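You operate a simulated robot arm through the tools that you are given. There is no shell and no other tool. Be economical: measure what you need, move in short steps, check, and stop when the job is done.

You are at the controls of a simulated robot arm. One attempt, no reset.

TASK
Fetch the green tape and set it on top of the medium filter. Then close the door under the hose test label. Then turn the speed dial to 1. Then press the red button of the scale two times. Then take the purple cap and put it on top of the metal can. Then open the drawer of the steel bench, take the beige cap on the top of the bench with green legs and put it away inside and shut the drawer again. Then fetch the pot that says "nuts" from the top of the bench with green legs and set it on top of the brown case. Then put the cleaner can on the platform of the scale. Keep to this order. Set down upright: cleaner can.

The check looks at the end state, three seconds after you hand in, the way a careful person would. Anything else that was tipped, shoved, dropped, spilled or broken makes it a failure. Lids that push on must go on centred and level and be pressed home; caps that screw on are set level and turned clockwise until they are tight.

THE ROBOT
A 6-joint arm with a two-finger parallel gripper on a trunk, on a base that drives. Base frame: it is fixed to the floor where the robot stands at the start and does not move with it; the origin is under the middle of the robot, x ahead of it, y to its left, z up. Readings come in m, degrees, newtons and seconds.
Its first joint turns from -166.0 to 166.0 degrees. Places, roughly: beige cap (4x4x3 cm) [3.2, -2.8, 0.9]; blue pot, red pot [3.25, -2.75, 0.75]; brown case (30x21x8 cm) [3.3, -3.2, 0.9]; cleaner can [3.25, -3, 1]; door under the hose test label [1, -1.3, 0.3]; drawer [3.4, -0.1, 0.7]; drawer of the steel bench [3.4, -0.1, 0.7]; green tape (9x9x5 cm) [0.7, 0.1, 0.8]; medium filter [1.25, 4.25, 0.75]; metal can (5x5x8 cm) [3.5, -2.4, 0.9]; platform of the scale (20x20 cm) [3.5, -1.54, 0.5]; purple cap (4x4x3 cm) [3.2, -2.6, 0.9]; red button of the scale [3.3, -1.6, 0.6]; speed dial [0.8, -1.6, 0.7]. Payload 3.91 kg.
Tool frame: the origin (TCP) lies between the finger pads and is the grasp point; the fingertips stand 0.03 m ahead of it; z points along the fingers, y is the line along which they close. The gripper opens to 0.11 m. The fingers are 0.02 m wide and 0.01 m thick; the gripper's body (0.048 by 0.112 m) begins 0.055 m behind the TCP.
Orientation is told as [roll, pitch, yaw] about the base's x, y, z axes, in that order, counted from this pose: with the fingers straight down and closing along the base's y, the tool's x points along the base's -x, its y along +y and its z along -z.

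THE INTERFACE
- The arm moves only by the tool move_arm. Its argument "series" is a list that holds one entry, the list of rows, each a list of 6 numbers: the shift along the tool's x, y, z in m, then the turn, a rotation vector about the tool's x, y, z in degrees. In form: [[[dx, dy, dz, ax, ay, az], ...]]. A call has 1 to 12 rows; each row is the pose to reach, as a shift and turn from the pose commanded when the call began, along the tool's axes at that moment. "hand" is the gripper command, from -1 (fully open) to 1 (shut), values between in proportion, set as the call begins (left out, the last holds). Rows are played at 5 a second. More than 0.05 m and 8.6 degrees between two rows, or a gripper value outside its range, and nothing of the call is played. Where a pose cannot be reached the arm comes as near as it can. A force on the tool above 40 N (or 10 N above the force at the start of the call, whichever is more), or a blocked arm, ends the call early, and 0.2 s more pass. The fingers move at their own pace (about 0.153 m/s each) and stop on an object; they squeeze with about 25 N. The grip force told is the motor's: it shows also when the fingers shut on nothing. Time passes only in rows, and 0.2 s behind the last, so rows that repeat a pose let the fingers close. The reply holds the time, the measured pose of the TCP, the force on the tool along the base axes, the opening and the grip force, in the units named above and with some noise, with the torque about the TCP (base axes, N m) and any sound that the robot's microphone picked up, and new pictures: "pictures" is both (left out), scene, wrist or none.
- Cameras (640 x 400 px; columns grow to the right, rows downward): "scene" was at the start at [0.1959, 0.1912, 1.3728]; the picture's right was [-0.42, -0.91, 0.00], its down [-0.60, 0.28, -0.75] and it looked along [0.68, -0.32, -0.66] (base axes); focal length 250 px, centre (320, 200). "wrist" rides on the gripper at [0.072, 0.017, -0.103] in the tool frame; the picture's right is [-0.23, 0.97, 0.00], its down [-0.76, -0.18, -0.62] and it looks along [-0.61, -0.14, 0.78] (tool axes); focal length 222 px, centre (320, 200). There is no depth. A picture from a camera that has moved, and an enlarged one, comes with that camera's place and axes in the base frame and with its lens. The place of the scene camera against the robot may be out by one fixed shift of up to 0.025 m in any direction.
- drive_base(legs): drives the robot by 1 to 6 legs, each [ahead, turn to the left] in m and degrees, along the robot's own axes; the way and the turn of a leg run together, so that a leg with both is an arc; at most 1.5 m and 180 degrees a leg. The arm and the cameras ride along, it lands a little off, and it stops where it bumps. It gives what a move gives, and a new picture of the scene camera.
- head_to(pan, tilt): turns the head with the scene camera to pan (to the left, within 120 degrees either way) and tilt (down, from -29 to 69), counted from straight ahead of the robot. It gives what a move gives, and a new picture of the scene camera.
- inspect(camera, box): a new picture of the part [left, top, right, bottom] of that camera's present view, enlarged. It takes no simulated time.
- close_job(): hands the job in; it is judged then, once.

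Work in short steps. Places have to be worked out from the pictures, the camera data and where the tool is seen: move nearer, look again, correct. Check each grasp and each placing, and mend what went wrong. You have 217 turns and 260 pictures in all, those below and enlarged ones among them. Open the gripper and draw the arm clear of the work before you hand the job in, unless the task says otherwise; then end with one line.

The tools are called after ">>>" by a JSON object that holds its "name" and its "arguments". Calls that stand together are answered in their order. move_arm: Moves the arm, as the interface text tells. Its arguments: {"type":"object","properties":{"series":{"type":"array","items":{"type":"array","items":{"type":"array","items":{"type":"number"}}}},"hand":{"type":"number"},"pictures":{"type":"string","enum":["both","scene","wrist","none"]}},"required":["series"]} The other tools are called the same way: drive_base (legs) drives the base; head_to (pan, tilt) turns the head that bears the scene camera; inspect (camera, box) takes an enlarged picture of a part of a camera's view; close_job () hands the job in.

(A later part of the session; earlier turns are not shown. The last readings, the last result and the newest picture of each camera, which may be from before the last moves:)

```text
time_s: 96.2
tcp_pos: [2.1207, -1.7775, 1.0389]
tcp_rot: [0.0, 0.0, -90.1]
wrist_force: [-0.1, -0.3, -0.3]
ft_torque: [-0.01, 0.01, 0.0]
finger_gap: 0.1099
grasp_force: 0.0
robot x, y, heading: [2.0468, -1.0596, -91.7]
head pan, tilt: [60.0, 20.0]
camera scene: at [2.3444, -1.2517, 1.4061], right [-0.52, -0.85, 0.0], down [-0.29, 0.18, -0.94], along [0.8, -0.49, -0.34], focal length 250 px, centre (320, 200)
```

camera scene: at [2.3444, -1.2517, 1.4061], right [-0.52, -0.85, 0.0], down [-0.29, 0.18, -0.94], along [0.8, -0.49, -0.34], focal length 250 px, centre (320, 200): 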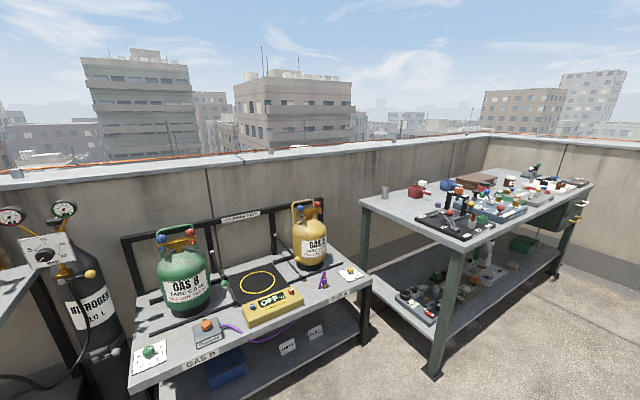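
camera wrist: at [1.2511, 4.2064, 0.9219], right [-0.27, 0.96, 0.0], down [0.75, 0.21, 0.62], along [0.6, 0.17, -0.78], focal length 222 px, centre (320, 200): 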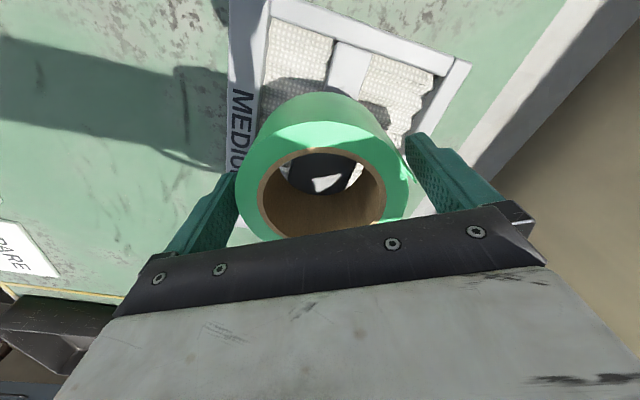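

The station facing me (+x) has dials and an open box. I turn the head back and zoom in on it.

>>> {"name": "head_to", "arguments": {"pan": -75, "tilt": 25}}

>>> {"name": "inspect", "arguments": {"camera": "scene", "box": [270, 120, 430, 330]}}

>>> {"name": "inspect", "arguments": {"camera": "scene", "box": [320, 110, 400, 170]}}

```text
time_s: 98.4
tcp_pos: [2.1216, -1.7774, 1.0393]
tcp_rot: [0.1, 0.0, -90.0]
wrist_force: [-0.1, -0.1, 0.0]
ft_torque: [-0.03, -0.02, -0.02]
finger_gap: 0.1098
grasp_force: 0.2
robot x, y, heading: [2.0457, -1.0565, -91.8]
head pan, tilt: [-75.0, 25.0]
camera scene: at [2.1754, -1.2246, 1.398], right [-0.23, 0.97, 0.0], down [0.41, 0.1, -0.91], along [-0.88, -0.21, -0.42], focal length 250 px, centre (320, 200)
```

scene: 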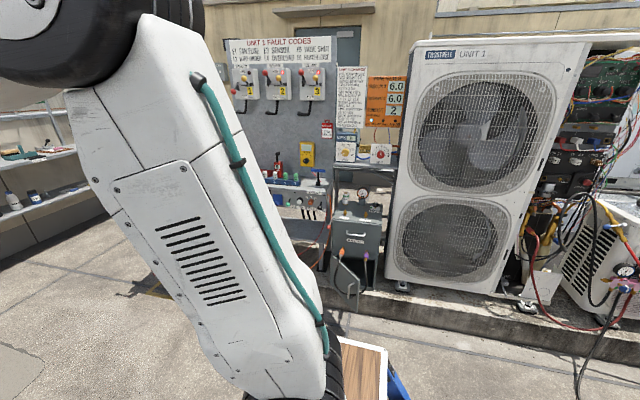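

```text
1.90 times, centred on (350, 225) of scene
camera zoom: at [2.1754, -1.2246, 1.398], right [-0.23, 0.97, 0.0], down [0.41, 0.1, -0.91], along [-0.88, -0.21, -0.42], focal length 475 px, centre (263, 152)
```

zoom: 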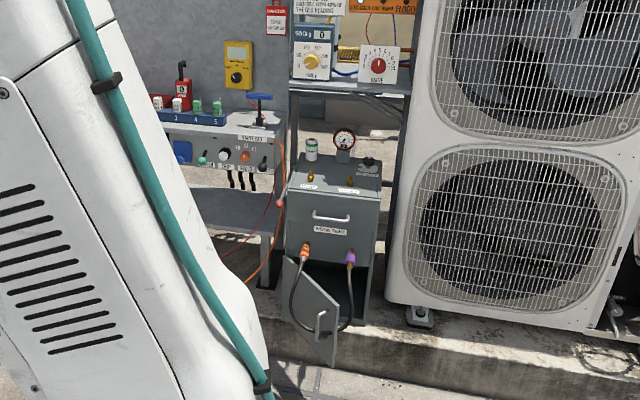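

```text
6.67 times, centred on (360, 140) of scene
camera zoom: at [2.1754, -1.2246, 1.398], right [-0.23, 0.97, 0.0], down [0.41, 0.1, -0.91], along [-0.88, -0.21, -0.42], focal length 1663 px, centre (53, 600)
```

zoom: 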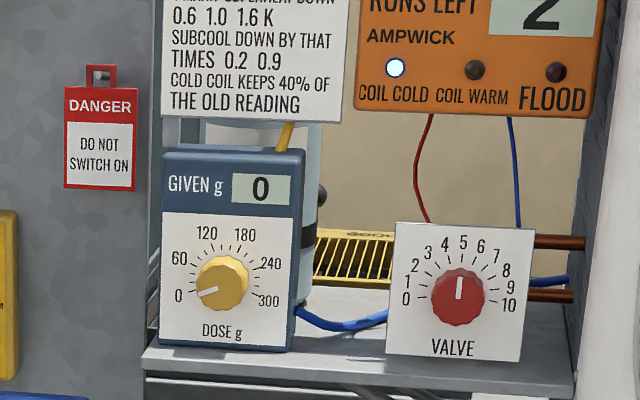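

The hose test box's door is open, hinged on the -y side. The speed dial must be on the bench to the left, so I turn to face the station for a better view.

>>> {"name": "drive_base", "arguments": {"legs": [[0.35, 0], [0, -88]]}}

>>> {"name": "head_to", "arguments": {"pan": 0, "tilt": 35}}

>>> {"name": "inspect", "arguments": {"camera": "scene", "box": [160, 60, 480, 260]}}

```text
time_s: 104.4
tcp_pos: [1.3172, -1.5031, 1.0397]
tcp_rot: [-0.1, 0.0, -178.1]
wrist_force: [-0.4, 0.0, -0.8]
ft_torque: [0.01, 0.02, 0.0]
finger_gap: 0.1102
grasp_force: 0.0
robot x, y, heading: [2.035, -1.4011, -179.8]
head pan, tilt: [-75.0, 25.0]
camera scene: at [1.8712, -1.5583, 1.398], right [0.96, 0.27, 0.0], down [0.11, -0.41, -0.91], along [-0.24, 0.87, -0.42], focal length 250 px, centre (320, 200)
```

scene: 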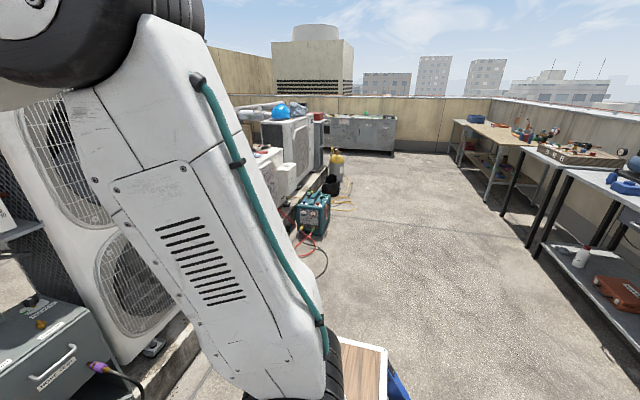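

```text
time_s: 105.8
tcp_pos: [1.3177, -1.5034, 1.0396]
tcp_rot: [0.0, 0.1, -178.1]
wrist_force: [0.7, -0.1, 0.0]
ft_torque: [-0.01, 0.02, 0.0]
finger_gap: 0.1101
grasp_force: 0.0
robot x, y, heading: [2.0364, -1.4029, -179.5]
head pan, tilt: [0.0, 35.0]
camera scene: at [1.8077, -1.6477, 1.3823], right [-0.01, 1.0, 0.0], down [0.57, 0.0, -0.82], along [-0.82, -0.01, -0.57], focal length 250 px, centre (320, 200)
```

scene: 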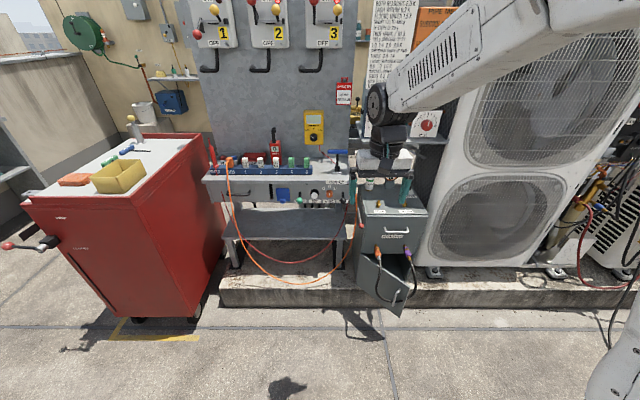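

```text
2.00 times, centred on (320, 160) of scene
camera zoom: at [1.8077, -1.6477, 1.3823], right [-0.01, 1.0, 0.0], down [0.57, 0.0, -0.82], along [-0.82, -0.01, -0.57], focal length 499 px, centre (320, 280)
```

zoom: 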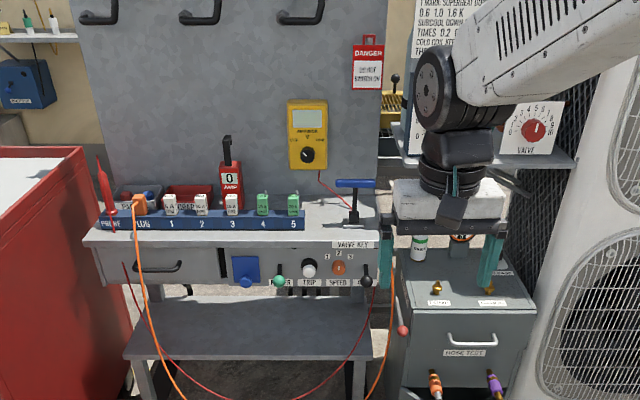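

The SPEED dial is on the front of the bench. Now a close look at the door.

>>> {"name": "inspect", "arguments": {"camera": "scene", "box": [325, 190, 455, 330]}}

>>> {"name": "inspect", "arguments": {"camera": "scene", "box": [285, 160, 375, 220]}}

```text
2.86 times, centred on (390, 260) of scene
camera zoom: at [1.8077, -1.6477, 1.3823], right [-0.01, 1.0, 0.0], down [0.57, 0.0, -0.82], along [-0.82, -0.01, -0.57], focal length 713 px, centre (120, 29)
```

zoom: 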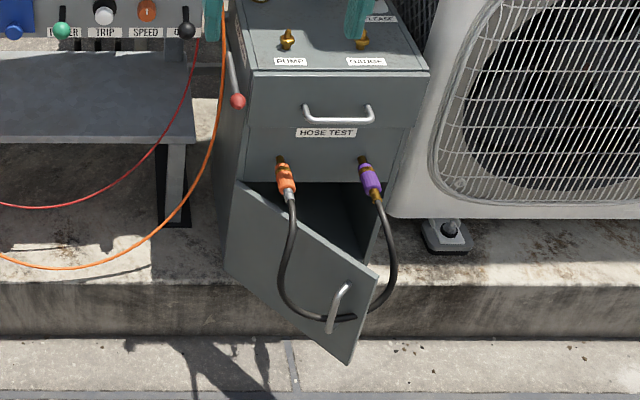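

```text
6.67 times, centred on (330, 190) of scene
camera zoom: at [1.8077, -1.6477, 1.3823], right [-0.01, 1.0, 0.0], down [0.57, 0.0, -0.82], along [-0.82, -0.01, -0.57], focal length 1663 px, centre (253, 267)
```

zoom: 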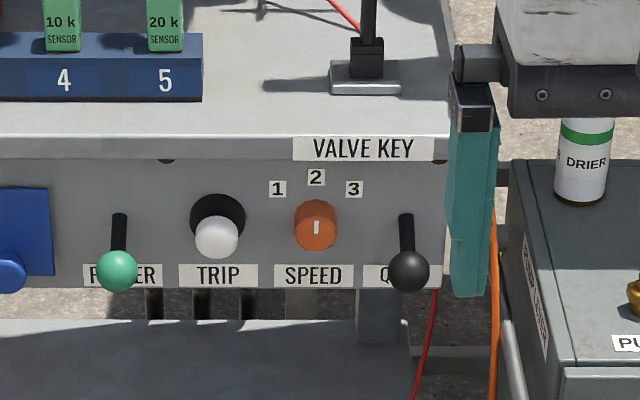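

SPEED is at 2 now. The door spans about z 0.17–0.41, with its hinge near (0.90, -1.44) and its free edge near (1.10, -1.25). A hose hangs in front of it, so I'll push it low, under the hose, with a near-horizontal tool. First I shift the base and reorient the tool.

>>> {"name": "drive_base", "arguments": {"legs": [[0.08, 0]]}}

>>> {"name": "move_arm", "arguments": {"series": [[[0.003, -0.017, 0.03, 0, -6.2, 0], [0.006, -0.034, 0.06, 0, -12.4, 0], [0.01, -0.05, 0.1, 0, -18.6, 0], [0.013, -0.067, 0.14, 0, -24.8, 0], [0.017, -0.084, 0.18, 0, -31, 0], [0.02, -0.1, 0.22, 0, -37.2, 0], [0.024, -0.117, 0.26, 0, -43.4, 0], [0.027, -0.134, 0.3, 0, -49.6, 0], [0.03, -0.15, 0.34, 0, -55.8, 0], [0.034, -0.167, 0.38, 0, -62, 0], [0.037, -0.184, 0.42, 0, -68, 0], [0.04, -0.2, 0.46, 0, -74, 0]]], "hand": 1}}

```text
time_s: 106.9
tcp_pos: [1.238, -1.502, 1.0387]
tcp_rot: [0.0, 0.1, -178.1]
wrist_force: [0.4, 0.4, 0.1]
ft_torque: [-0.01, 0.02, -0.01]
finger_gap: 0.11
grasp_force: 0.0
robot x, y, heading: [1.954, -1.4051, -179.6]
head pan, tilt: [0.0, 35.0]
camera scene: at [1.7281, -1.6482, 1.3822], right [-0.01, 1.0, 0.0], down [0.57, 0.0, -0.82], along [-0.82, -0.01, -0.57], focal length 250 px, centre (320, 200)
```

scene: 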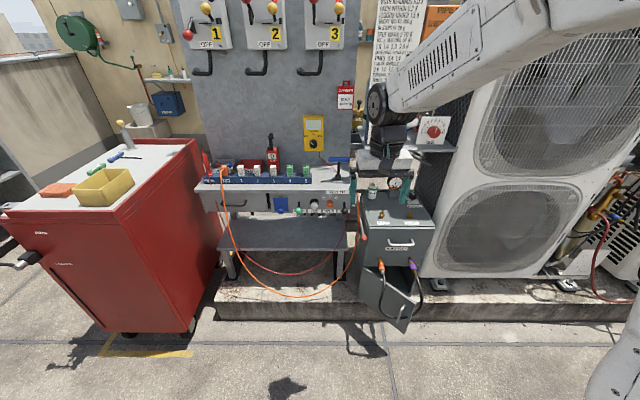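

```text
time_s: 109.5
tcp_pos: [1.2371, -1.4147, 0.5811]
tcp_rot: [-39.7, -68.2, -143.4]
wrist_force: [-0.2, -0.5, 0.8]
ft_torque: [0.0, -0.04, 0.0]
finger_gap: 0.0001
grasp_force: 25.2
out of reach, approached as far as the arm can: row 5, 6, 7, 8, 9, 10, 11, 12
robot x, y, heading: [1.9546, -1.405, -179.4]
head pan, tilt: [0.0, 35.0]
camera scene: at [1.7284, -1.6482, 1.3823], right [-0.01, 1.0, 0.0], down [0.57, 0.0, -0.82], along [-0.82, -0.01, -0.57], focal length 250 px, centre (320, 200)
camera wrist: at [1.3577, -1.4243, 0.5391], right [-0.08, -1.0, -0.02], down [0.37, -0.05, 0.93], along [-0.93, 0.07, 0.37], focal length 222 px, centre (320, 200)
```

scene: 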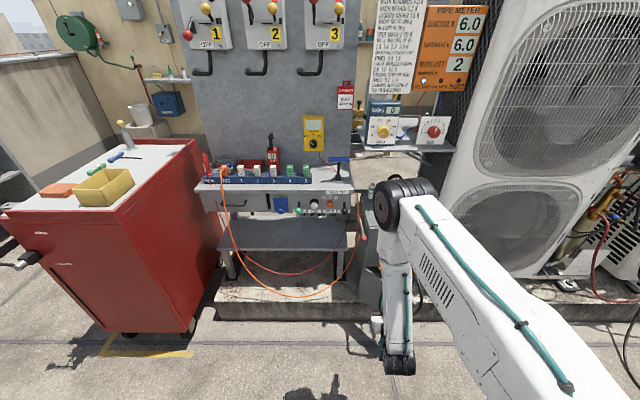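
wrist: 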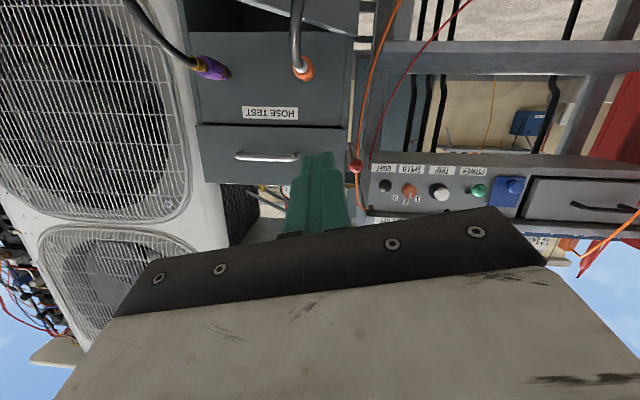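

The arm was folded too tightly, so I back the base 0.25 m to give it room for the horizontal tool.

>>> {"name": "drive_base", "arguments": {"legs": [[-0.25, 0]]}}

>>> {"name": "move_arm", "arguments": {"series": [[[0, 0, 0.0, 0, 0, 0], [0, 0, 0.02, 0, 0, 0]]], "pictures": "wrist"}}

```text
time_s: 111.3
tcp_pos: [1.4842, -1.4122, 0.5812]
tcp_rot: [-39.5, -68.1, -143.8]
wrist_force: [-0.3, 0.5, 0.1]
ft_torque: [0.0, 0.02, 0.03]
finger_gap: 0.0
grasp_force: 25.7
robot x, y, heading: [2.2105, -1.401, -179.7]
head pan, tilt: [0.0, 35.0]
camera scene: at [1.9759, -1.6463, 1.3823], right [0.0, 1.0, 0.0], down [0.57, 0.0, -0.82], along [-0.82, 0.0, -0.57], focal length 250 px, centre (320, 200)
```

scene: 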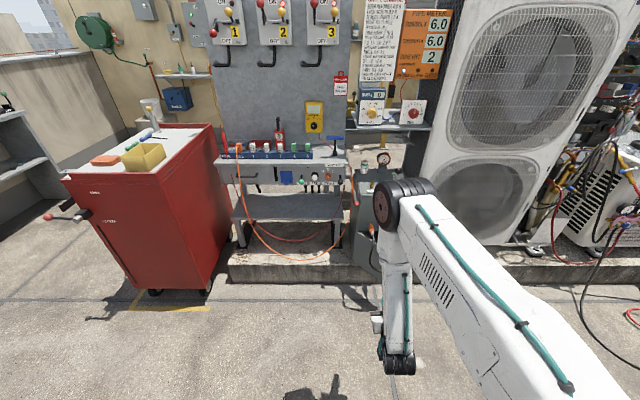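

```text
time_s: 111.9
tcp_pos: [1.4659, -1.4133, 0.576]
tcp_rot: [-39.7, -68.0, -144.0]
wrist_force: [-0.3, -0.8, -0.2]
ft_torque: [0.0, -0.01, 0.04]
finger_gap: 0.0
grasp_force: 24.4
robot x, y, heading: [2.2037, -1.4037, -179.8]
head pan, tilt: [0.0, 35.0]
camera wrist: at [1.5868, -1.4228, 0.5341], right [-0.09, -1.0, -0.02], down [0.37, -0.05, 0.93], along [-0.92, 0.08, 0.37], focal length 222 px, centre (320, 200)
```

wrist: 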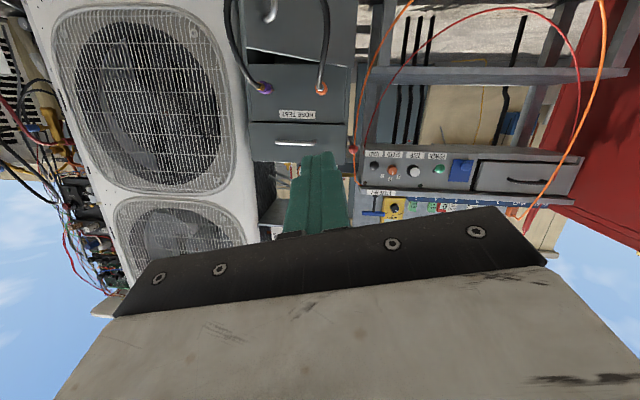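

The tool now points along -x, slightly down. I move to in front of the door's lower free-edge area, around (1.22, -1.29, 0.2).

>>> {"name": "move_arm", "arguments": {"series": [[[0.035, -0.002, 0.025, 0, 0, 0], [0.07, -0.004, 0.055, 0, 0, 0], [0.1, -0.007, 0.09, 0, 0, 0], [0.13, -0.009, 0.125, 0, 0, 0], [0.16, -0.012, 0.16, 0, 0, 0], [0.19, -0.014, 0.195, 0, 0, 0], [0.22, -0.017, 0.23, 0, 0, 0], [0.25, -0.019, 0.265, 0, 0, 0], [0.275, -0.021, 0.3, 0, 0, 0], [0.301, -0.023, 0.325, 0, 0, 0]]]}}

```text
time_s: 114.1
tcp_pos: [1.2928, -1.3846, 0.3085]
tcp_rot: [-41.5, -67.2, -145.8]
wrist_force: [-0.3, -0.4, 0.3]
ft_torque: [0.0, 0.0, -0.02]
finger_gap: 0.0001
grasp_force: 25.6
out of reach, approached as far as the arm can: row 1, 2, 3, 4, 5, 6, 7, 8, 9, 10
robot x, y, heading: [2.2035, -1.4009, -179.8]
head pan, tilt: [0.0, 35.0]
camera scene: at [1.9759, -1.6463, 1.3823], right [0.0, 1.0, 0.0], down [0.57, 0.0, -0.82], along [-0.82, 0.0, -0.57], focal length 250 px, centre (320, 200)
camera wrist: at [1.4124, -1.4, 0.2665], right [-0.16, -0.99, -0.04], down [0.36, -0.1, 0.93], along [-0.92, 0.13, 0.37], focal length 222 px, centre (320, 200)
```

scene: 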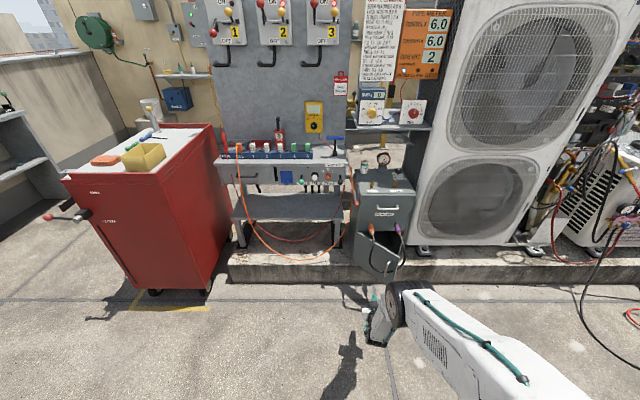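
wrist: 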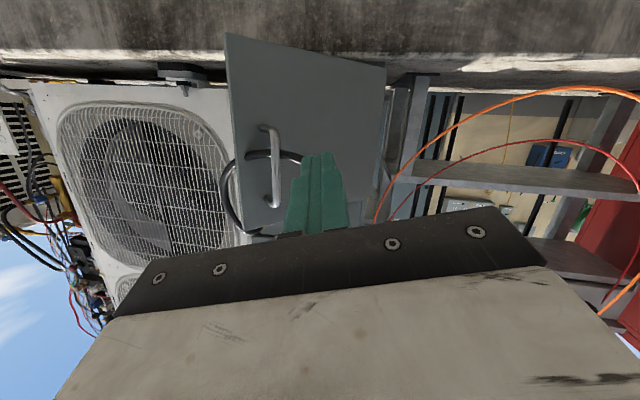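

The wrist view shows the lower part of the door free of hose (hose bottom at z≈0.31). I go a bit lower and to +y before pushing.

>>> {"name": "move_arm", "arguments": {"series": [[[0.03, -0.015, 0.012, 0, 0, 0], [0.06, -0.03, 0.024, 0, 0, 0], [0.093, -0.048, 0.036, 0, 0, 0], [0.093, -0.048, 0.036, 0, 0, 0]]], "pictures": "wrist"}}

```text
time_s: 115.1
tcp_pos: [1.2921, -1.3835, 0.3077]
tcp_rot: [-41.5, -67.2, -145.7]
wrist_force: [0.3, -0.4, 0.0]
ft_torque: [0.03, 0.03, 0.01]
finger_gap: 0.0004
grasp_force: 25.4
out of reach, approached as far as the arm can: row 1, 2, 3, 4
robot x, y, heading: [2.2069, -1.398, -179.7]
head pan, tilt: [0.0, 35.0]
camera wrist: at [1.4125, -1.4001, 0.2666], right [-0.16, -0.99, -0.04], down [0.36, -0.1, 0.93], along [-0.92, 0.13, 0.37], focal length 222 px, centre (320, 200)
```

wrist: 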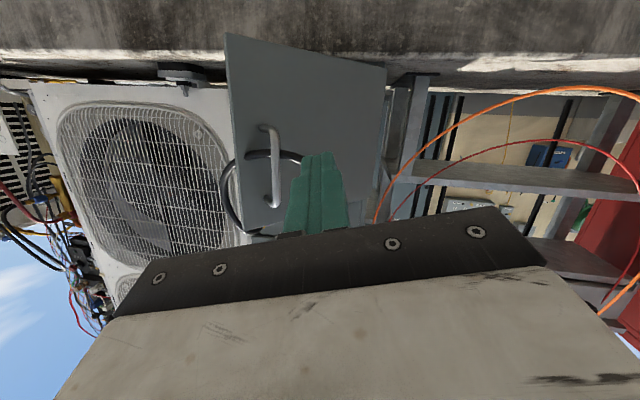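

The arm is at a wrist limit here. I test whether extending forward frees it to go lower.

>>> {"name": "move_arm", "arguments": {"series": [[[0, 0, 0.03, 0, 0, 0], [0.0, 0, 0.06, 0, 0, 0], [0.03, 0, 0.08, 0, 0, 0], [0.06, 0, 0.1, 0, 0, 0]]], "pictures": "none"}}

```text
time_s: 116.1
tcp_pos: [1.2601, -1.3778, 0.3183]
tcp_rot: [-41.6, -67.1, -146.0]
wrist_force: [0.0, -0.3, 0.1]
ft_torque: [0.01, -0.01, 0.0]
finger_gap: 0.0
grasp_force: 25.0
out of reach, approached as far as the arm can: row 1, 2, 3, 4
robot x, y, heading: [2.2034, -1.4006, -179.9]
head pan, tilt: [0.0, 35.0]
```

The limit relates to how bent the arm is, so more extension should let the tool stay level when low. I back up 0.22 m and then extend the arm; the push itself can be done by driving.

>>> {"name": "drive_base", "arguments": {"legs": [[-0.22, 0]]}}

>>> {"name": "move_arm", "arguments": {"series": [[[0, 0, 0.04, 0, 0, 0], [0.0, 0, 0.08, 0, 0, 0], [0, -0.02, 0.12, 0, 0, 0], [0, -0.04, 0.16, 0, 0, 0], [0.02, -0.06, 0.19, 0, 0, 0], [0.05, -0.07, 0.2, 0, 0, 0], [0.08, -0.07, 0.21, 0, 0, 0]]]}}

```text
time_s: 117.8
tcp_pos: [1.4817, -1.3737, 0.3191]
tcp_rot: [-41.6, -67.1, -146.0]
wrist_force: [-0.3, -0.5, 0.6]
ft_torque: [0.01, 0.04, 0.01]
finger_gap: 0.0
grasp_force: 24.8
robot x, y, heading: [2.4281, -1.4012, -180.0]
head pan, tilt: [0.0, 35.0]
camera scene: at [2.198, -1.6451, 1.3823], right [0.0, 1.0, 0.0], down [0.57, 0.0, -0.82], along [-0.82, 0.0, -0.57], focal length 250 px, centre (320, 200)
```

scene: 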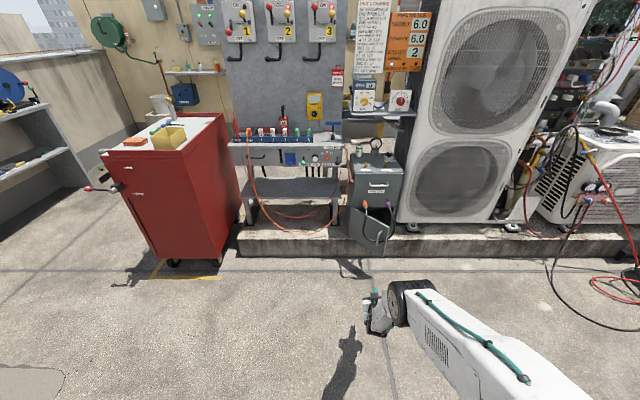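

```text
time_s: 119.4
tcp_pos: [1.3999, -1.3363, 0.361]
tcp_rot: [-42.2, -66.8, -146.9]
wrist_force: [0.0, 0.5, 0.1]
ft_torque: [0.01, -0.02, 0.0]
finger_gap: 0.0
grasp_force: 24.7
out of reach, approached as far as the arm can: row 1, 2, 3, 4, 5, 6, 7
robot x, y, heading: [2.4238, -1.4052, -179.7]
head pan, tilt: [0.0, 35.0]
camera scene: at [2.198, -1.645, 1.3823], right [0.0, 1.0, 0.0], down [0.57, 0.0, -0.82], along [-0.82, 0.0, -0.57], focal length 250 px, centre (320, 200)
camera wrist: at [1.5192, -1.356, 0.3203], right [-0.19, -0.98, -0.05], down [0.35, -0.11, 0.93], along [-0.92, 0.16, 0.37], focal length 222 px, centre (320, 200)
```

scene: 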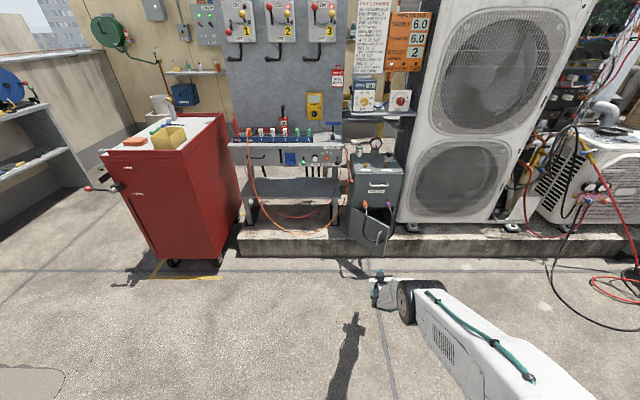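
wrist: 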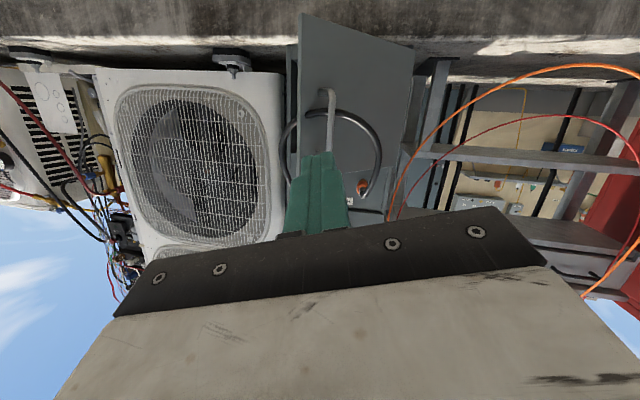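

The arm's lower limit rules out a flat tool at that height. Instead I'll reach through the hose loop from the front with the camera on top and the tool pitched about 45°, contacting the door around z 0.28 and y -1.29. First I raise the tool and roll it 180°.

>>> {"name": "move_arm", "arguments": {"series": [[[-0.02, 0, -0.01, 0, 0, 8.5], [-0.04, 0, -0.02, 0, 0, 17], [-0.06, 0, -0.03, 0, 0, 25.5], [-0.08, 0, -0.04, 0, 0, 34], [-0.1, 0, -0.05, 0, 0, 42.5], [-0.12, 0, -0.06, 0, 0, 51], [-0.14, 0, -0.06, 0, 0, 59.5], [-0.16, 0, -0.06, 0, 0, 68], [-0.18, 0, -0.06, 0, 0, 76.5], [-0.2, 0, -0.06, 0, 0, 85], [-0.2, 0, -0.06, 0, 0, 93], [-0.2, 0, -0.06, 0, 0, 101]]], "pictures": "none"}}

```text
time_s: 122.0
tcp_pos: [1.2659, -1.392, 0.4946]
tcp_rot: [58.7, -6.8, 84.6]
wrist_force: [0.2, -0.4, 0.5]
ft_torque: [-0.01, 0.0, -0.05]
finger_gap: 0.0
grasp_force: 24.7
out of reach, approached as far as the arm can: row 1, 2, 3, 4, 5, 6, 7, 8, 9, 10, 11, 12
robot x, y, heading: [2.428, -1.4005, -179.8]
head pan, tilt: [0.0, 35.0]
```

I do a tiny backward drive to reset the commanded pose, then finish the roll to camera-up with a 45° pitch.

>>> {"name": "drive_base", "arguments": {"legs": [[-0.05, 0]]}}

>>> {"name": "move_arm", "arguments": {"series": [[[0, 0, -0.01, 1.4, -0.3, 7.6], [0, 0, -0.02, 2.8, -0.6, 15.2], [0, 0, -0.03, 4.3, -1, 22.8], [0, 0, -0.04, 5.7, -1.3, 30.5], [0, 0, -0.05, 7.1, -1.6, 38.1], [0, 0, -0.06, 8.5, -2, 45.7], [0, 0, -0.07, 10, -2.3, 53.3], [0, 0, -0.08, 11.4, -2.6, 60.9], [0, 0, -0.09, 12.8, -2.9, 68.5], [0, 0, -0.1, 14.2, -3.2, 76.1], [0, 0, -0.11, 15.7, -3.6, 83.8], [0, 0, -0.12, 17.1, -3.9, 91.4]]]}}

```text
time_s: 122.9
tcp_pos: [1.3168, -1.3917, 0.4944]
tcp_rot: [58.8, -6.9, 84.4]
wrist_force: [0.1, -0.1, -0.7]
ft_torque: [0.01, -0.03, 0.01]
finger_gap: 0.0003
grasp_force: 25.3
robot x, y, heading: [2.4765, -1.3981, -179.7]
head pan, tilt: [0.0, 35.0]
camera scene: at [2.2476, -1.6449, 1.3822], right [0.0, 1.0, 0.0], down [0.57, 0.0, -0.82], along [-0.82, 0.0, -0.57], focal length 250 px, centre (320, 200)
```

scene: 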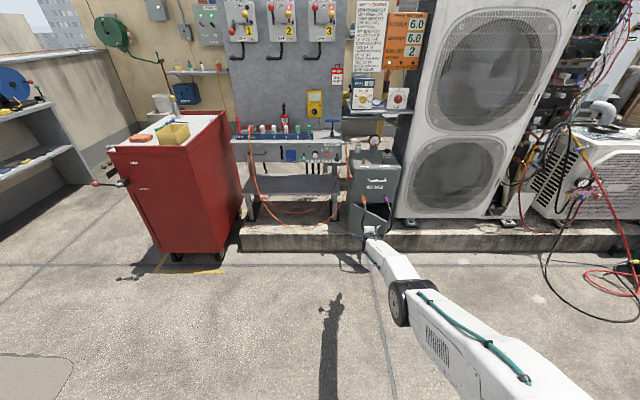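

```text
time_s: 125.7
tcp_pos: [1.3646, -1.4099, 0.5528]
tcp_rot: [3.0, 48.3, 4.6]
wrist_force: [-0.1, -0.9, 0.5]
ft_torque: [-0.04, -0.05, -0.02]
finger_gap: 0.0001
grasp_force: 25.0
out of reach, approached as far as the arm can: row 1, 2, 3, 4, 5, 6, 7, 8, 9, 10, 11, 12
robot x, y, heading: [2.4738, -1.3995, -179.7]
head pan, tilt: [0.0, 35.0]
stopped in row 12: the arm was blocked; the commanded pose is now the measured one
camera scene: at [2.248, -1.6448, 1.3823], right [0.0, 1.0, 0.0], down [0.57, 0.0, -0.82], along [-0.82, 0.0, -0.57], focal length 250 px, centre (320, 200)
camera wrist: at [1.3935, -1.3947, 0.6752], right [0.11, 0.98, -0.14], down [0.98, -0.13, -0.16], along [-0.18, -0.11, -0.98], focal length 222 px, centre (320, 200)
```

scene: 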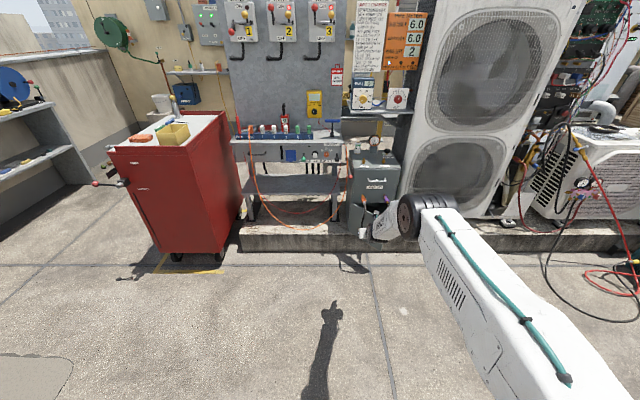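
wrist: 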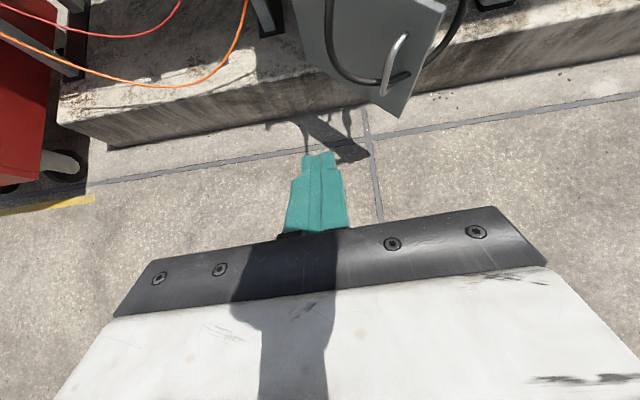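

The camera-up 45° pose is achieved and the wrist view confirms the hose loop, centred near y=-1.30. I retract a bit toward y=-1.30, then drive closer.

>>> {"name": "move_arm", "arguments": {"series": [[[-0.026, 0.026, -0.028, 0, 0, 0], [-0.052, 0.052, -0.056, 0, 0, 0], [-0.078, 0.078, -0.084, 0, 0, 0], [-0.105, 0.104, -0.113, 0, 0, 0], [-0.105, 0.104, -0.113, 0, 0, 0]]], "pictures": "none"}}

>>> {"name": "drive_base", "arguments": {"legs": [[0.33, 0]]}}

>>> {"name": "inspect", "arguments": {"camera": "wrist", "box": [0, 0, 640, 400]}}

```text
time_s: 126.9
tcp_pos: [1.5185, -1.3133, 0.55]
tcp_rot: [8.7, 47.6, 7.6]
wrist_force: [0.3, 0.8, 0.5]
ft_torque: [0.01, -0.06, 0.01]
finger_gap: 0.0
grasp_force: 24.9
out of reach, approached as far as the arm can: row 1, 2, 3, 4, 5
robot x, y, heading: [2.4769, -1.4025, -180.0]
head pan, tilt: [0.0, 35.0]
```

```text
time_s: 129.1
tcp_pos: [1.1891, -1.3193, 0.5499]
tcp_rot: [8.5, 47.4, 7.8]
wrist_force: [0.3, -0.5, -0.8]
ft_torque: [0.04, -0.02, 0.02]
finger_gap: 0.0001
grasp_force: 25.0
robot x, y, heading: [2.1495, -1.4025, -179.5]
head pan, tilt: [0.0, 35.0]
camera scene: at [1.9202, -1.6478, 1.3823], right [-0.01, 1.0, 0.0], down [0.57, 0.0, -0.82], along [-0.82, -0.01, -0.57], focal length 250 px, centre (320, 200)
```

scene: 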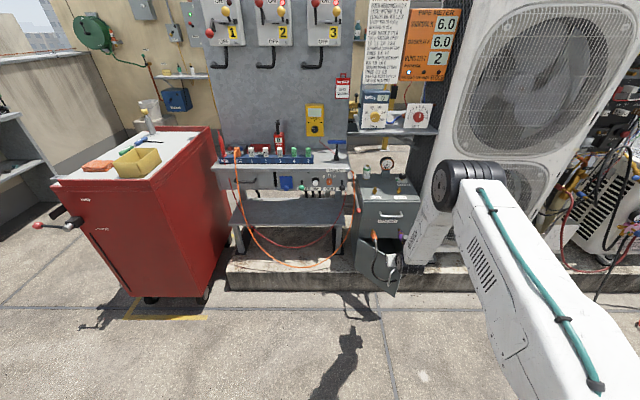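

```text
1.00 times, centred on (320, 200) of wrist (not enlarged: the box is as wide or as high as the picture)
camera zoom: at [1.2174, -1.3132, 0.6736], right [0.13, 0.99, -0.07], down [0.98, -0.14, -0.16], along [-0.17, -0.05, -0.98], focal length 222 px, centre (320, 200)
```

zoom: 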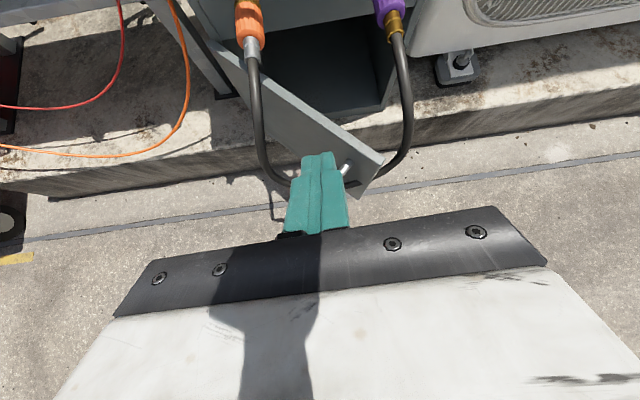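

A clear view now: the fingers are centred between the hose sides. I lower the tip into the loop, to just before the door.

>>> {"name": "move_arm", "arguments": {"series": [[[-0.023, 0, 0.043, 0, 0, 0], [-0.046, 0, 0.087, 0, 0, 0], [-0.069, -0.001, 0.13, 0, 0, 0], [-0.0927, -0.002, 0.174, 0, 0, 0], [-0.0927, -0.002, 0.174, 0, 0, 0]]]}}

```text
time_s: 130.3
tcp_pos: [1.1219, -1.3058, 0.3667]
tcp_rot: [9.3, 47.4, 8.1]
wrist_force: [0.2, 0.9, -0.6]
ft_torque: [-0.02, 0.03, 0.03]
finger_gap: 0.0003
grasp_force: 25.2
robot x, y, heading: [2.147, -1.402, -179.6]
head pan, tilt: [0.0, 35.0]
camera scene: at [1.9202, -1.6478, 1.3823], right [-0.01, 1.0, 0.0], down [0.57, 0.01, -0.82], along [-0.82, -0.01, -0.57], focal length 250 px, centre (320, 200)
camera wrist: at [1.1504, -1.301, 0.4905], right [0.13, 0.99, -0.06], down [0.98, -0.14, -0.16], along [-0.17, -0.04, -0.98], focal length 222 px, centre (320, 200)
```

scene: 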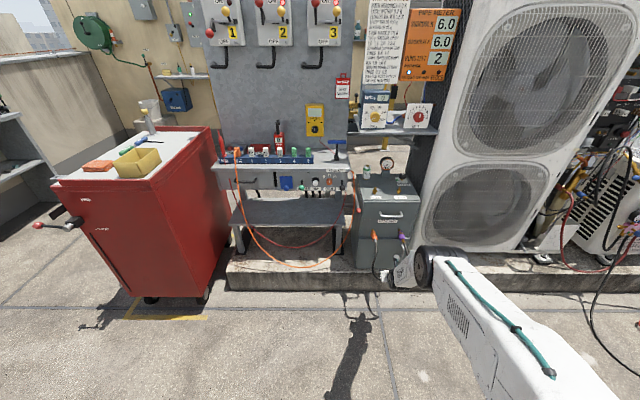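
wrist: 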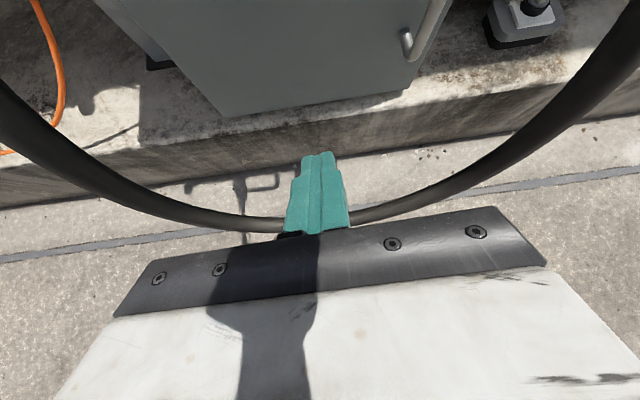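

The door appears to have swung shut from my touch. I check closely.

>>> {"name": "inspect", "arguments": {"camera": "scene", "box": [340, 160, 440, 300]}}

>>> {"name": "inspect", "arguments": {"camera": "wrist", "box": [100, 0, 480, 160]}}

```text
2.86 times, centred on (390, 230) of scene
camera zoom: at [1.9202, -1.6478, 1.3823], right [-0.01, 1.0, 0.0], down [0.57, 0.01, -0.82], along [-0.82, -0.01, -0.57], focal length 713 px, centre (120, 114)
```

zoom: 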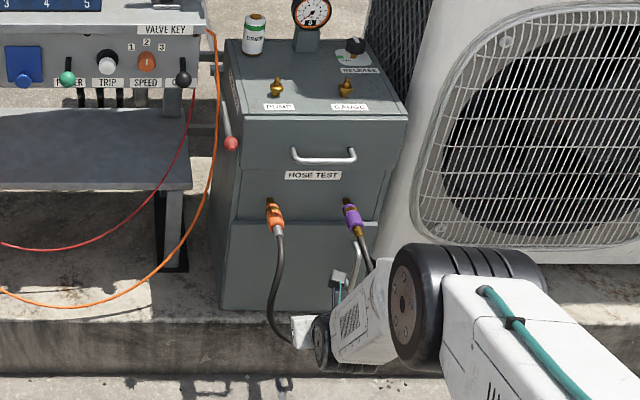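

```text
1.68 times, centred on (290, 80) of wrist
camera zoom: at [1.1504, -1.301, 0.4905], right [0.13, 0.99, -0.06], down [0.98, -0.14, -0.16], along [-0.17, -0.04, -0.98], focal length 374 px, centre (370, 402)
```

zoom: 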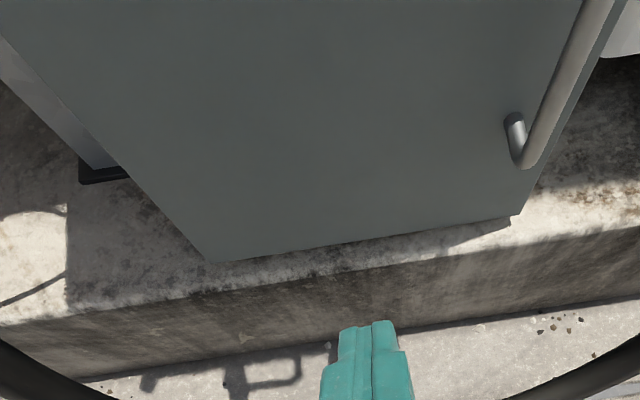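

The door looks closed. To be sure it's home, I drive 0.08 closer and press lightly with the arm.

>>> {"name": "drive_base", "arguments": {"legs": [[0.08, 0]]}}

>>> {"name": "move_arm", "arguments": {"series": [[[-0.006, 0, 0.02, 0, 0, 0], [-0.01, 0, 0.04, 0, 0, 0], [-0.005, 0, 0.06, 0, 0, 0], [0.005, 0, 0.07, 0, 0, 0], [0.015, 0, 0.08, 0, 0, 0]]]}}

```text
time_s: 131.3
tcp_pos: [1.0432, -1.3047, 0.3665]
tcp_rot: [9.3, 47.4, 8.1]
wrist_force: [0.4, 0.2, 1.0]
ft_torque: [0.01, -0.01, 0.0]
finger_gap: 0.0001
grasp_force: 25.0
robot x, y, heading: [2.0678, -1.4055, -179.6]
head pan, tilt: [0.0, 35.0]
camera scene: at [1.8402, -1.6483, 1.3823], right [-0.01, 1.0, 0.0], down [0.57, 0.0, -0.82], along [-0.82, -0.01, -0.57], focal length 250 px, centre (320, 200)
```

scene: 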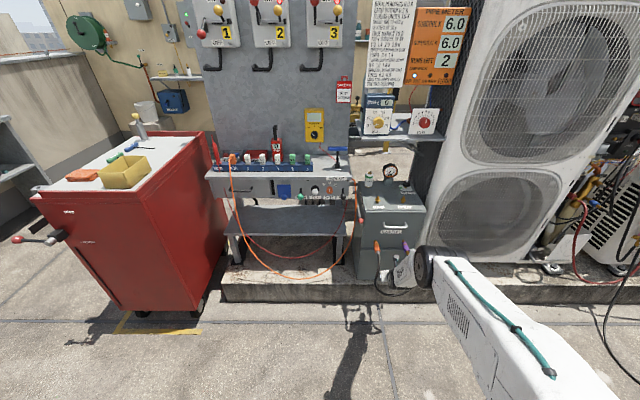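

```text
time_s: 132.5
tcp_pos: [1.0085, -1.3049, 0.3483]
tcp_rot: [9.3, 47.3, 8.1]
wrist_force: [0.0, -0.2, -0.6]
ft_torque: [0.03, 0.01, -0.01]
finger_gap: 0.0
grasp_force: 25.1
out of reach, approached as far as the arm can: row 3, 4, 5
robot x, y, heading: [2.0647, -1.4049, -179.9]
head pan, tilt: [0.0, 35.0]
camera scene: at [1.8402, -1.6483, 1.3823], right [-0.01, 1.0, 0.0], down [0.57, 0.0, -0.82], along [-0.82, -0.01, -0.57], focal length 250 px, centre (320, 200)
camera wrist: at [1.0367, -1.3006, 0.4712], right [0.13, 0.99, -0.06], down [0.98, -0.14, -0.16], along [-0.17, -0.04, -0.98], focal length 222 px, centre (320, 200)
```

scene: 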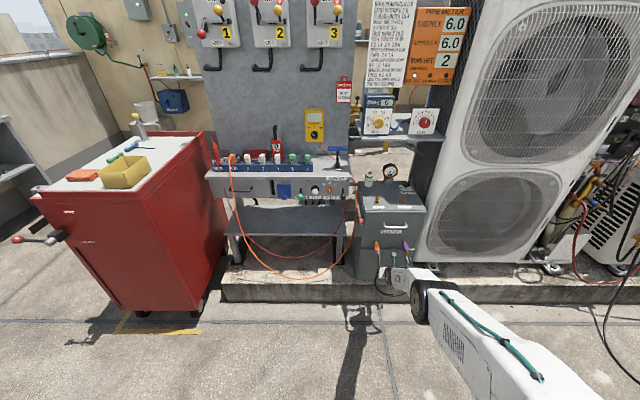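
wrist: 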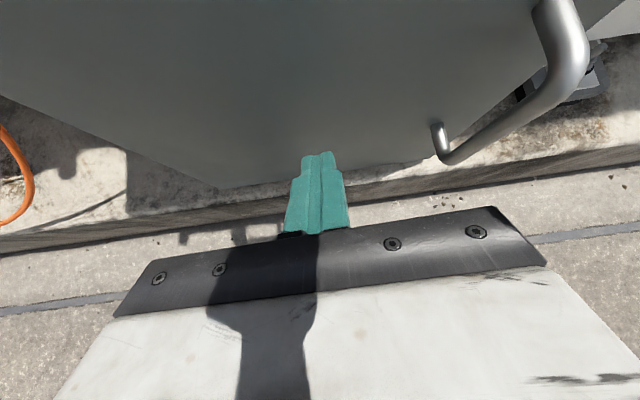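

The door face is parallel with the box (both bottom corners at x≈0.95). I nudge forward 3 cm to check it's home.

>>> {"name": "drive_base", "arguments": {"legs": [[0.03, 0]]}}

```text
time_s: 133.5
tcp_pos: [0.9841, -1.306, 0.3445]
tcp_rot: [9.3, 46.9, 7.9]
wrist_force: [0.5, -1.3, -0.4]
ft_torque: [0.01, 0.0, 0.05]
finger_gap: 0.0001
grasp_force: 25.0
robot x, y, heading: [2.0438, -1.4026, -179.8]
head pan, tilt: [0.0, 35.0]
stopped in leg 1: the force on the tool passed its limit at 129 N (the readings are from after the stop); the commanded pose is now the measured one
camera scene: at [1.8135, -1.6485, 1.3823], right [-0.01, 1.0, 0.0], down [0.57, 0.0, -0.82], along [-0.82, -0.01, -0.57], focal length 250 px, centre (320, 200)
```

scene: 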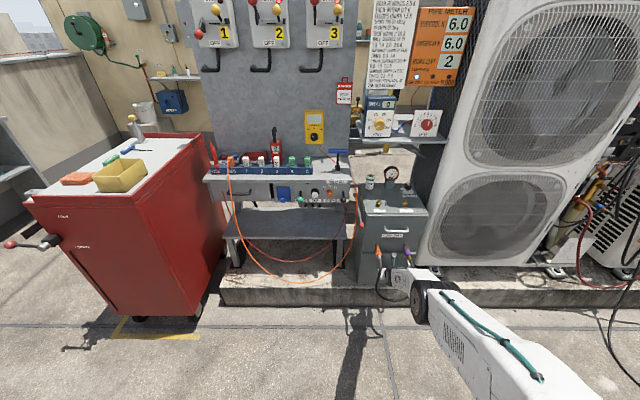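

Solid contact: the door is home. I withdraw back out of the hose loop, first by base and then up with the arm.

>>> {"name": "drive_base", "arguments": {"legs": [[-0.1, 0]]}}

>>> {"name": "move_arm", "arguments": {"series": [[[0.023, 0, -0.043, 0, 0, 0], [0.046, 0, -0.087, 0, 0, 0], [0.069, 0.001, -0.13, 0, 0, 0], [0.0927, 0.002, -0.174, 0, 0, 0], [0.1, 0.002, -0.2, 0, 0, 0]]]}}

>>> {"name": "inspect", "arguments": {"camera": "scene", "box": [330, 170, 450, 310]}}

```text
time_s: 134.6
tcp_pos: [1.0853, -1.304, 0.3441]
tcp_rot: [9.3, 46.9, 8.0]
wrist_force: [0.7, 0.1, -0.3]
ft_torque: [0.01, -0.01, -0.03]
finger_gap: 0.0001
grasp_force: 24.9
robot x, y, heading: [2.1394, -1.406, -179.6]
head pan, tilt: [0.0, 35.0]
camera scene: at [1.9142, -1.6477, 1.3823], right [-0.01, 1.0, 0.0], down [0.57, 0.0, -0.82], along [-0.82, -0.01, -0.57], focal length 250 px, centre (320, 200)
```

scene: 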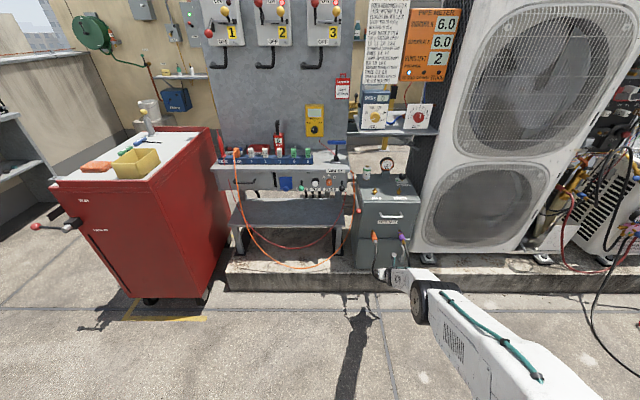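

```text
time_s: 135.8
tcp_pos: [1.1658, -1.3252, 0.5532]
tcp_rot: [9.2, 46.9, 7.8]
wrist_force: [-0.4, -0.4, 0.1]
ft_torque: [-0.02, 0.01, 0.0]
finger_gap: 0.0001
grasp_force: 24.5
robot x, y, heading: [2.1402, -1.4036, -179.5]
head pan, tilt: [0.0, 35.0]
camera scene: at [1.9141, -1.6477, 1.3822], right [-0.01, 1.0, 0.0], down [0.57, 0.0, -0.82], along [-0.82, -0.01, -0.57], focal length 250 px, centre (320, 200)
camera wrist: at [1.1928, -1.3207, 0.6754], right [0.14, 0.99, -0.06], down [0.98, -0.14, -0.16], along [-0.16, -0.04, -0.99], focal length 222 px, centre (320, 200)
```

scene: 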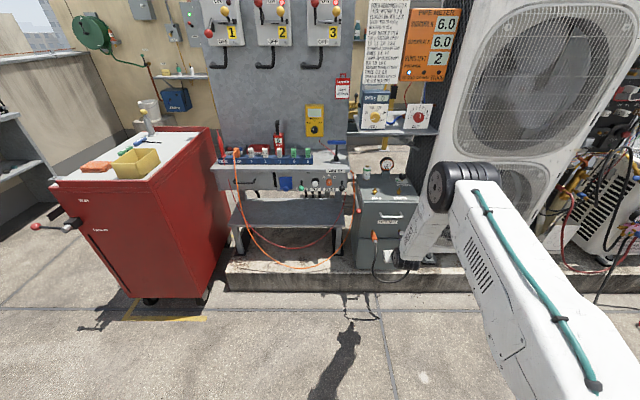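
wrist: 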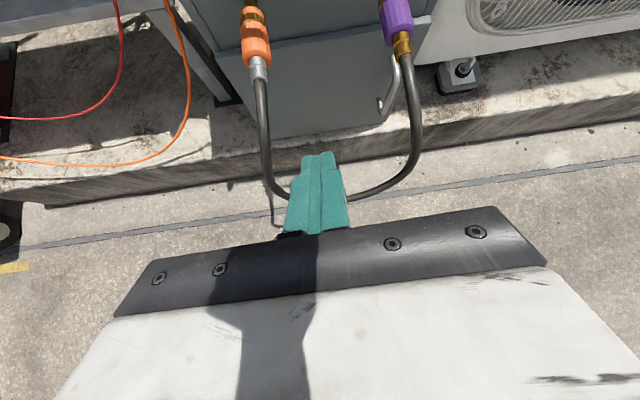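

```text
2.86 times, centred on (390, 240) of scene
camera zoom: at [1.9141, -1.6477, 1.3822], right [-0.01, 1.0, 0.0], down [0.57, 0.0, -0.82], along [-0.82, -0.01, -0.57], focal length 713 px, centre (120, 86)
```

zoom: 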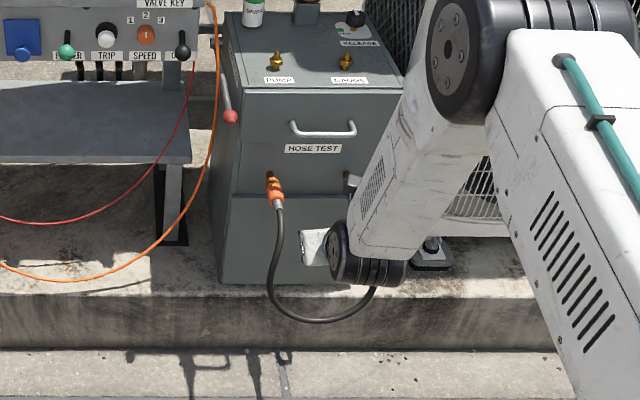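

The door is closed. Next is the SPEED dial at about (0.796, -1.61, 0.722), facing +x. I bring the tool level in front of it with the gripper partly open.

>>> {"name": "move_arm", "arguments": {"series": [[[0.03, -0.029, -0.007, 0.2, 4.1, 0.8], [0.06, -0.058, -0.014, 0.5, 8.2, 1.6], [0.09, -0.087, -0.021, 0.7, 12.2, 2.3], [0.12, -0.115, -0.028, 1, 16.3, 3.1], [0.15, -0.144, -0.035, 1.2, 20.4, 3.9], [0.18, -0.173, -0.042, 1.4, 24.5, 4.7], [0.21, -0.202, -0.049, 1.7, 28.5, 5.4], [0.2386, -0.2306, -0.0564, 1.9, 32.6, 6.2]]], "hand": -0.1}}

```text
time_s: 137.6
tcp_pos: [1.0511, -1.5782, 0.7379]
tcp_rot: [-0.1, 80.0, -0.1]
wrist_force: [-0.5, 0.7, 0.0]
ft_torque: [-0.03, -0.04, 0.05]
finger_gap: 0.0606
grasp_force: 0.0
robot x, y, heading: [2.1393, -1.4032, -179.4]
head pan, tilt: [0.0, 35.0]
camera scene: at [1.9141, -1.6476, 1.3823], right [-0.01, 1.0, 0.0], down [0.57, 0.0, -0.82], along [-0.82, -0.01, -0.57], focal length 250 px, centre (320, 200)
camera wrist: at [1.1404, -1.5606, 0.8268], right [0.04, 0.97, -0.22], down [0.75, -0.18, -0.64], along [-0.67, -0.14, -0.73], focal length 222 px, centre (320, 200)
```

scene: 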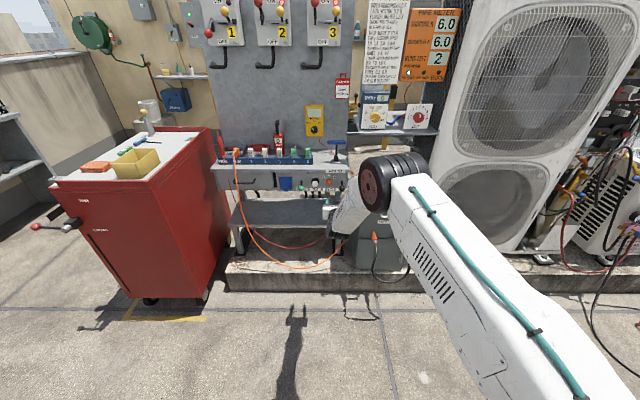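
wrist: 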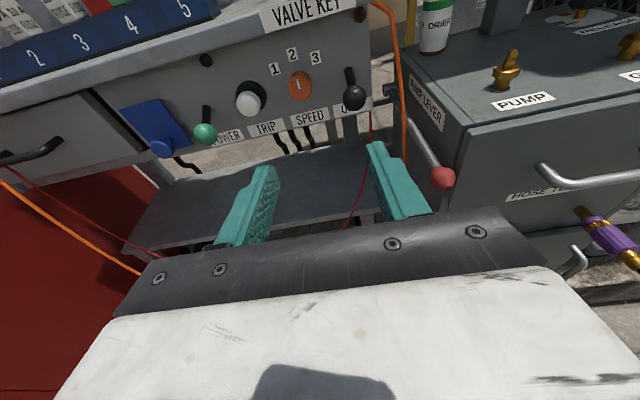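

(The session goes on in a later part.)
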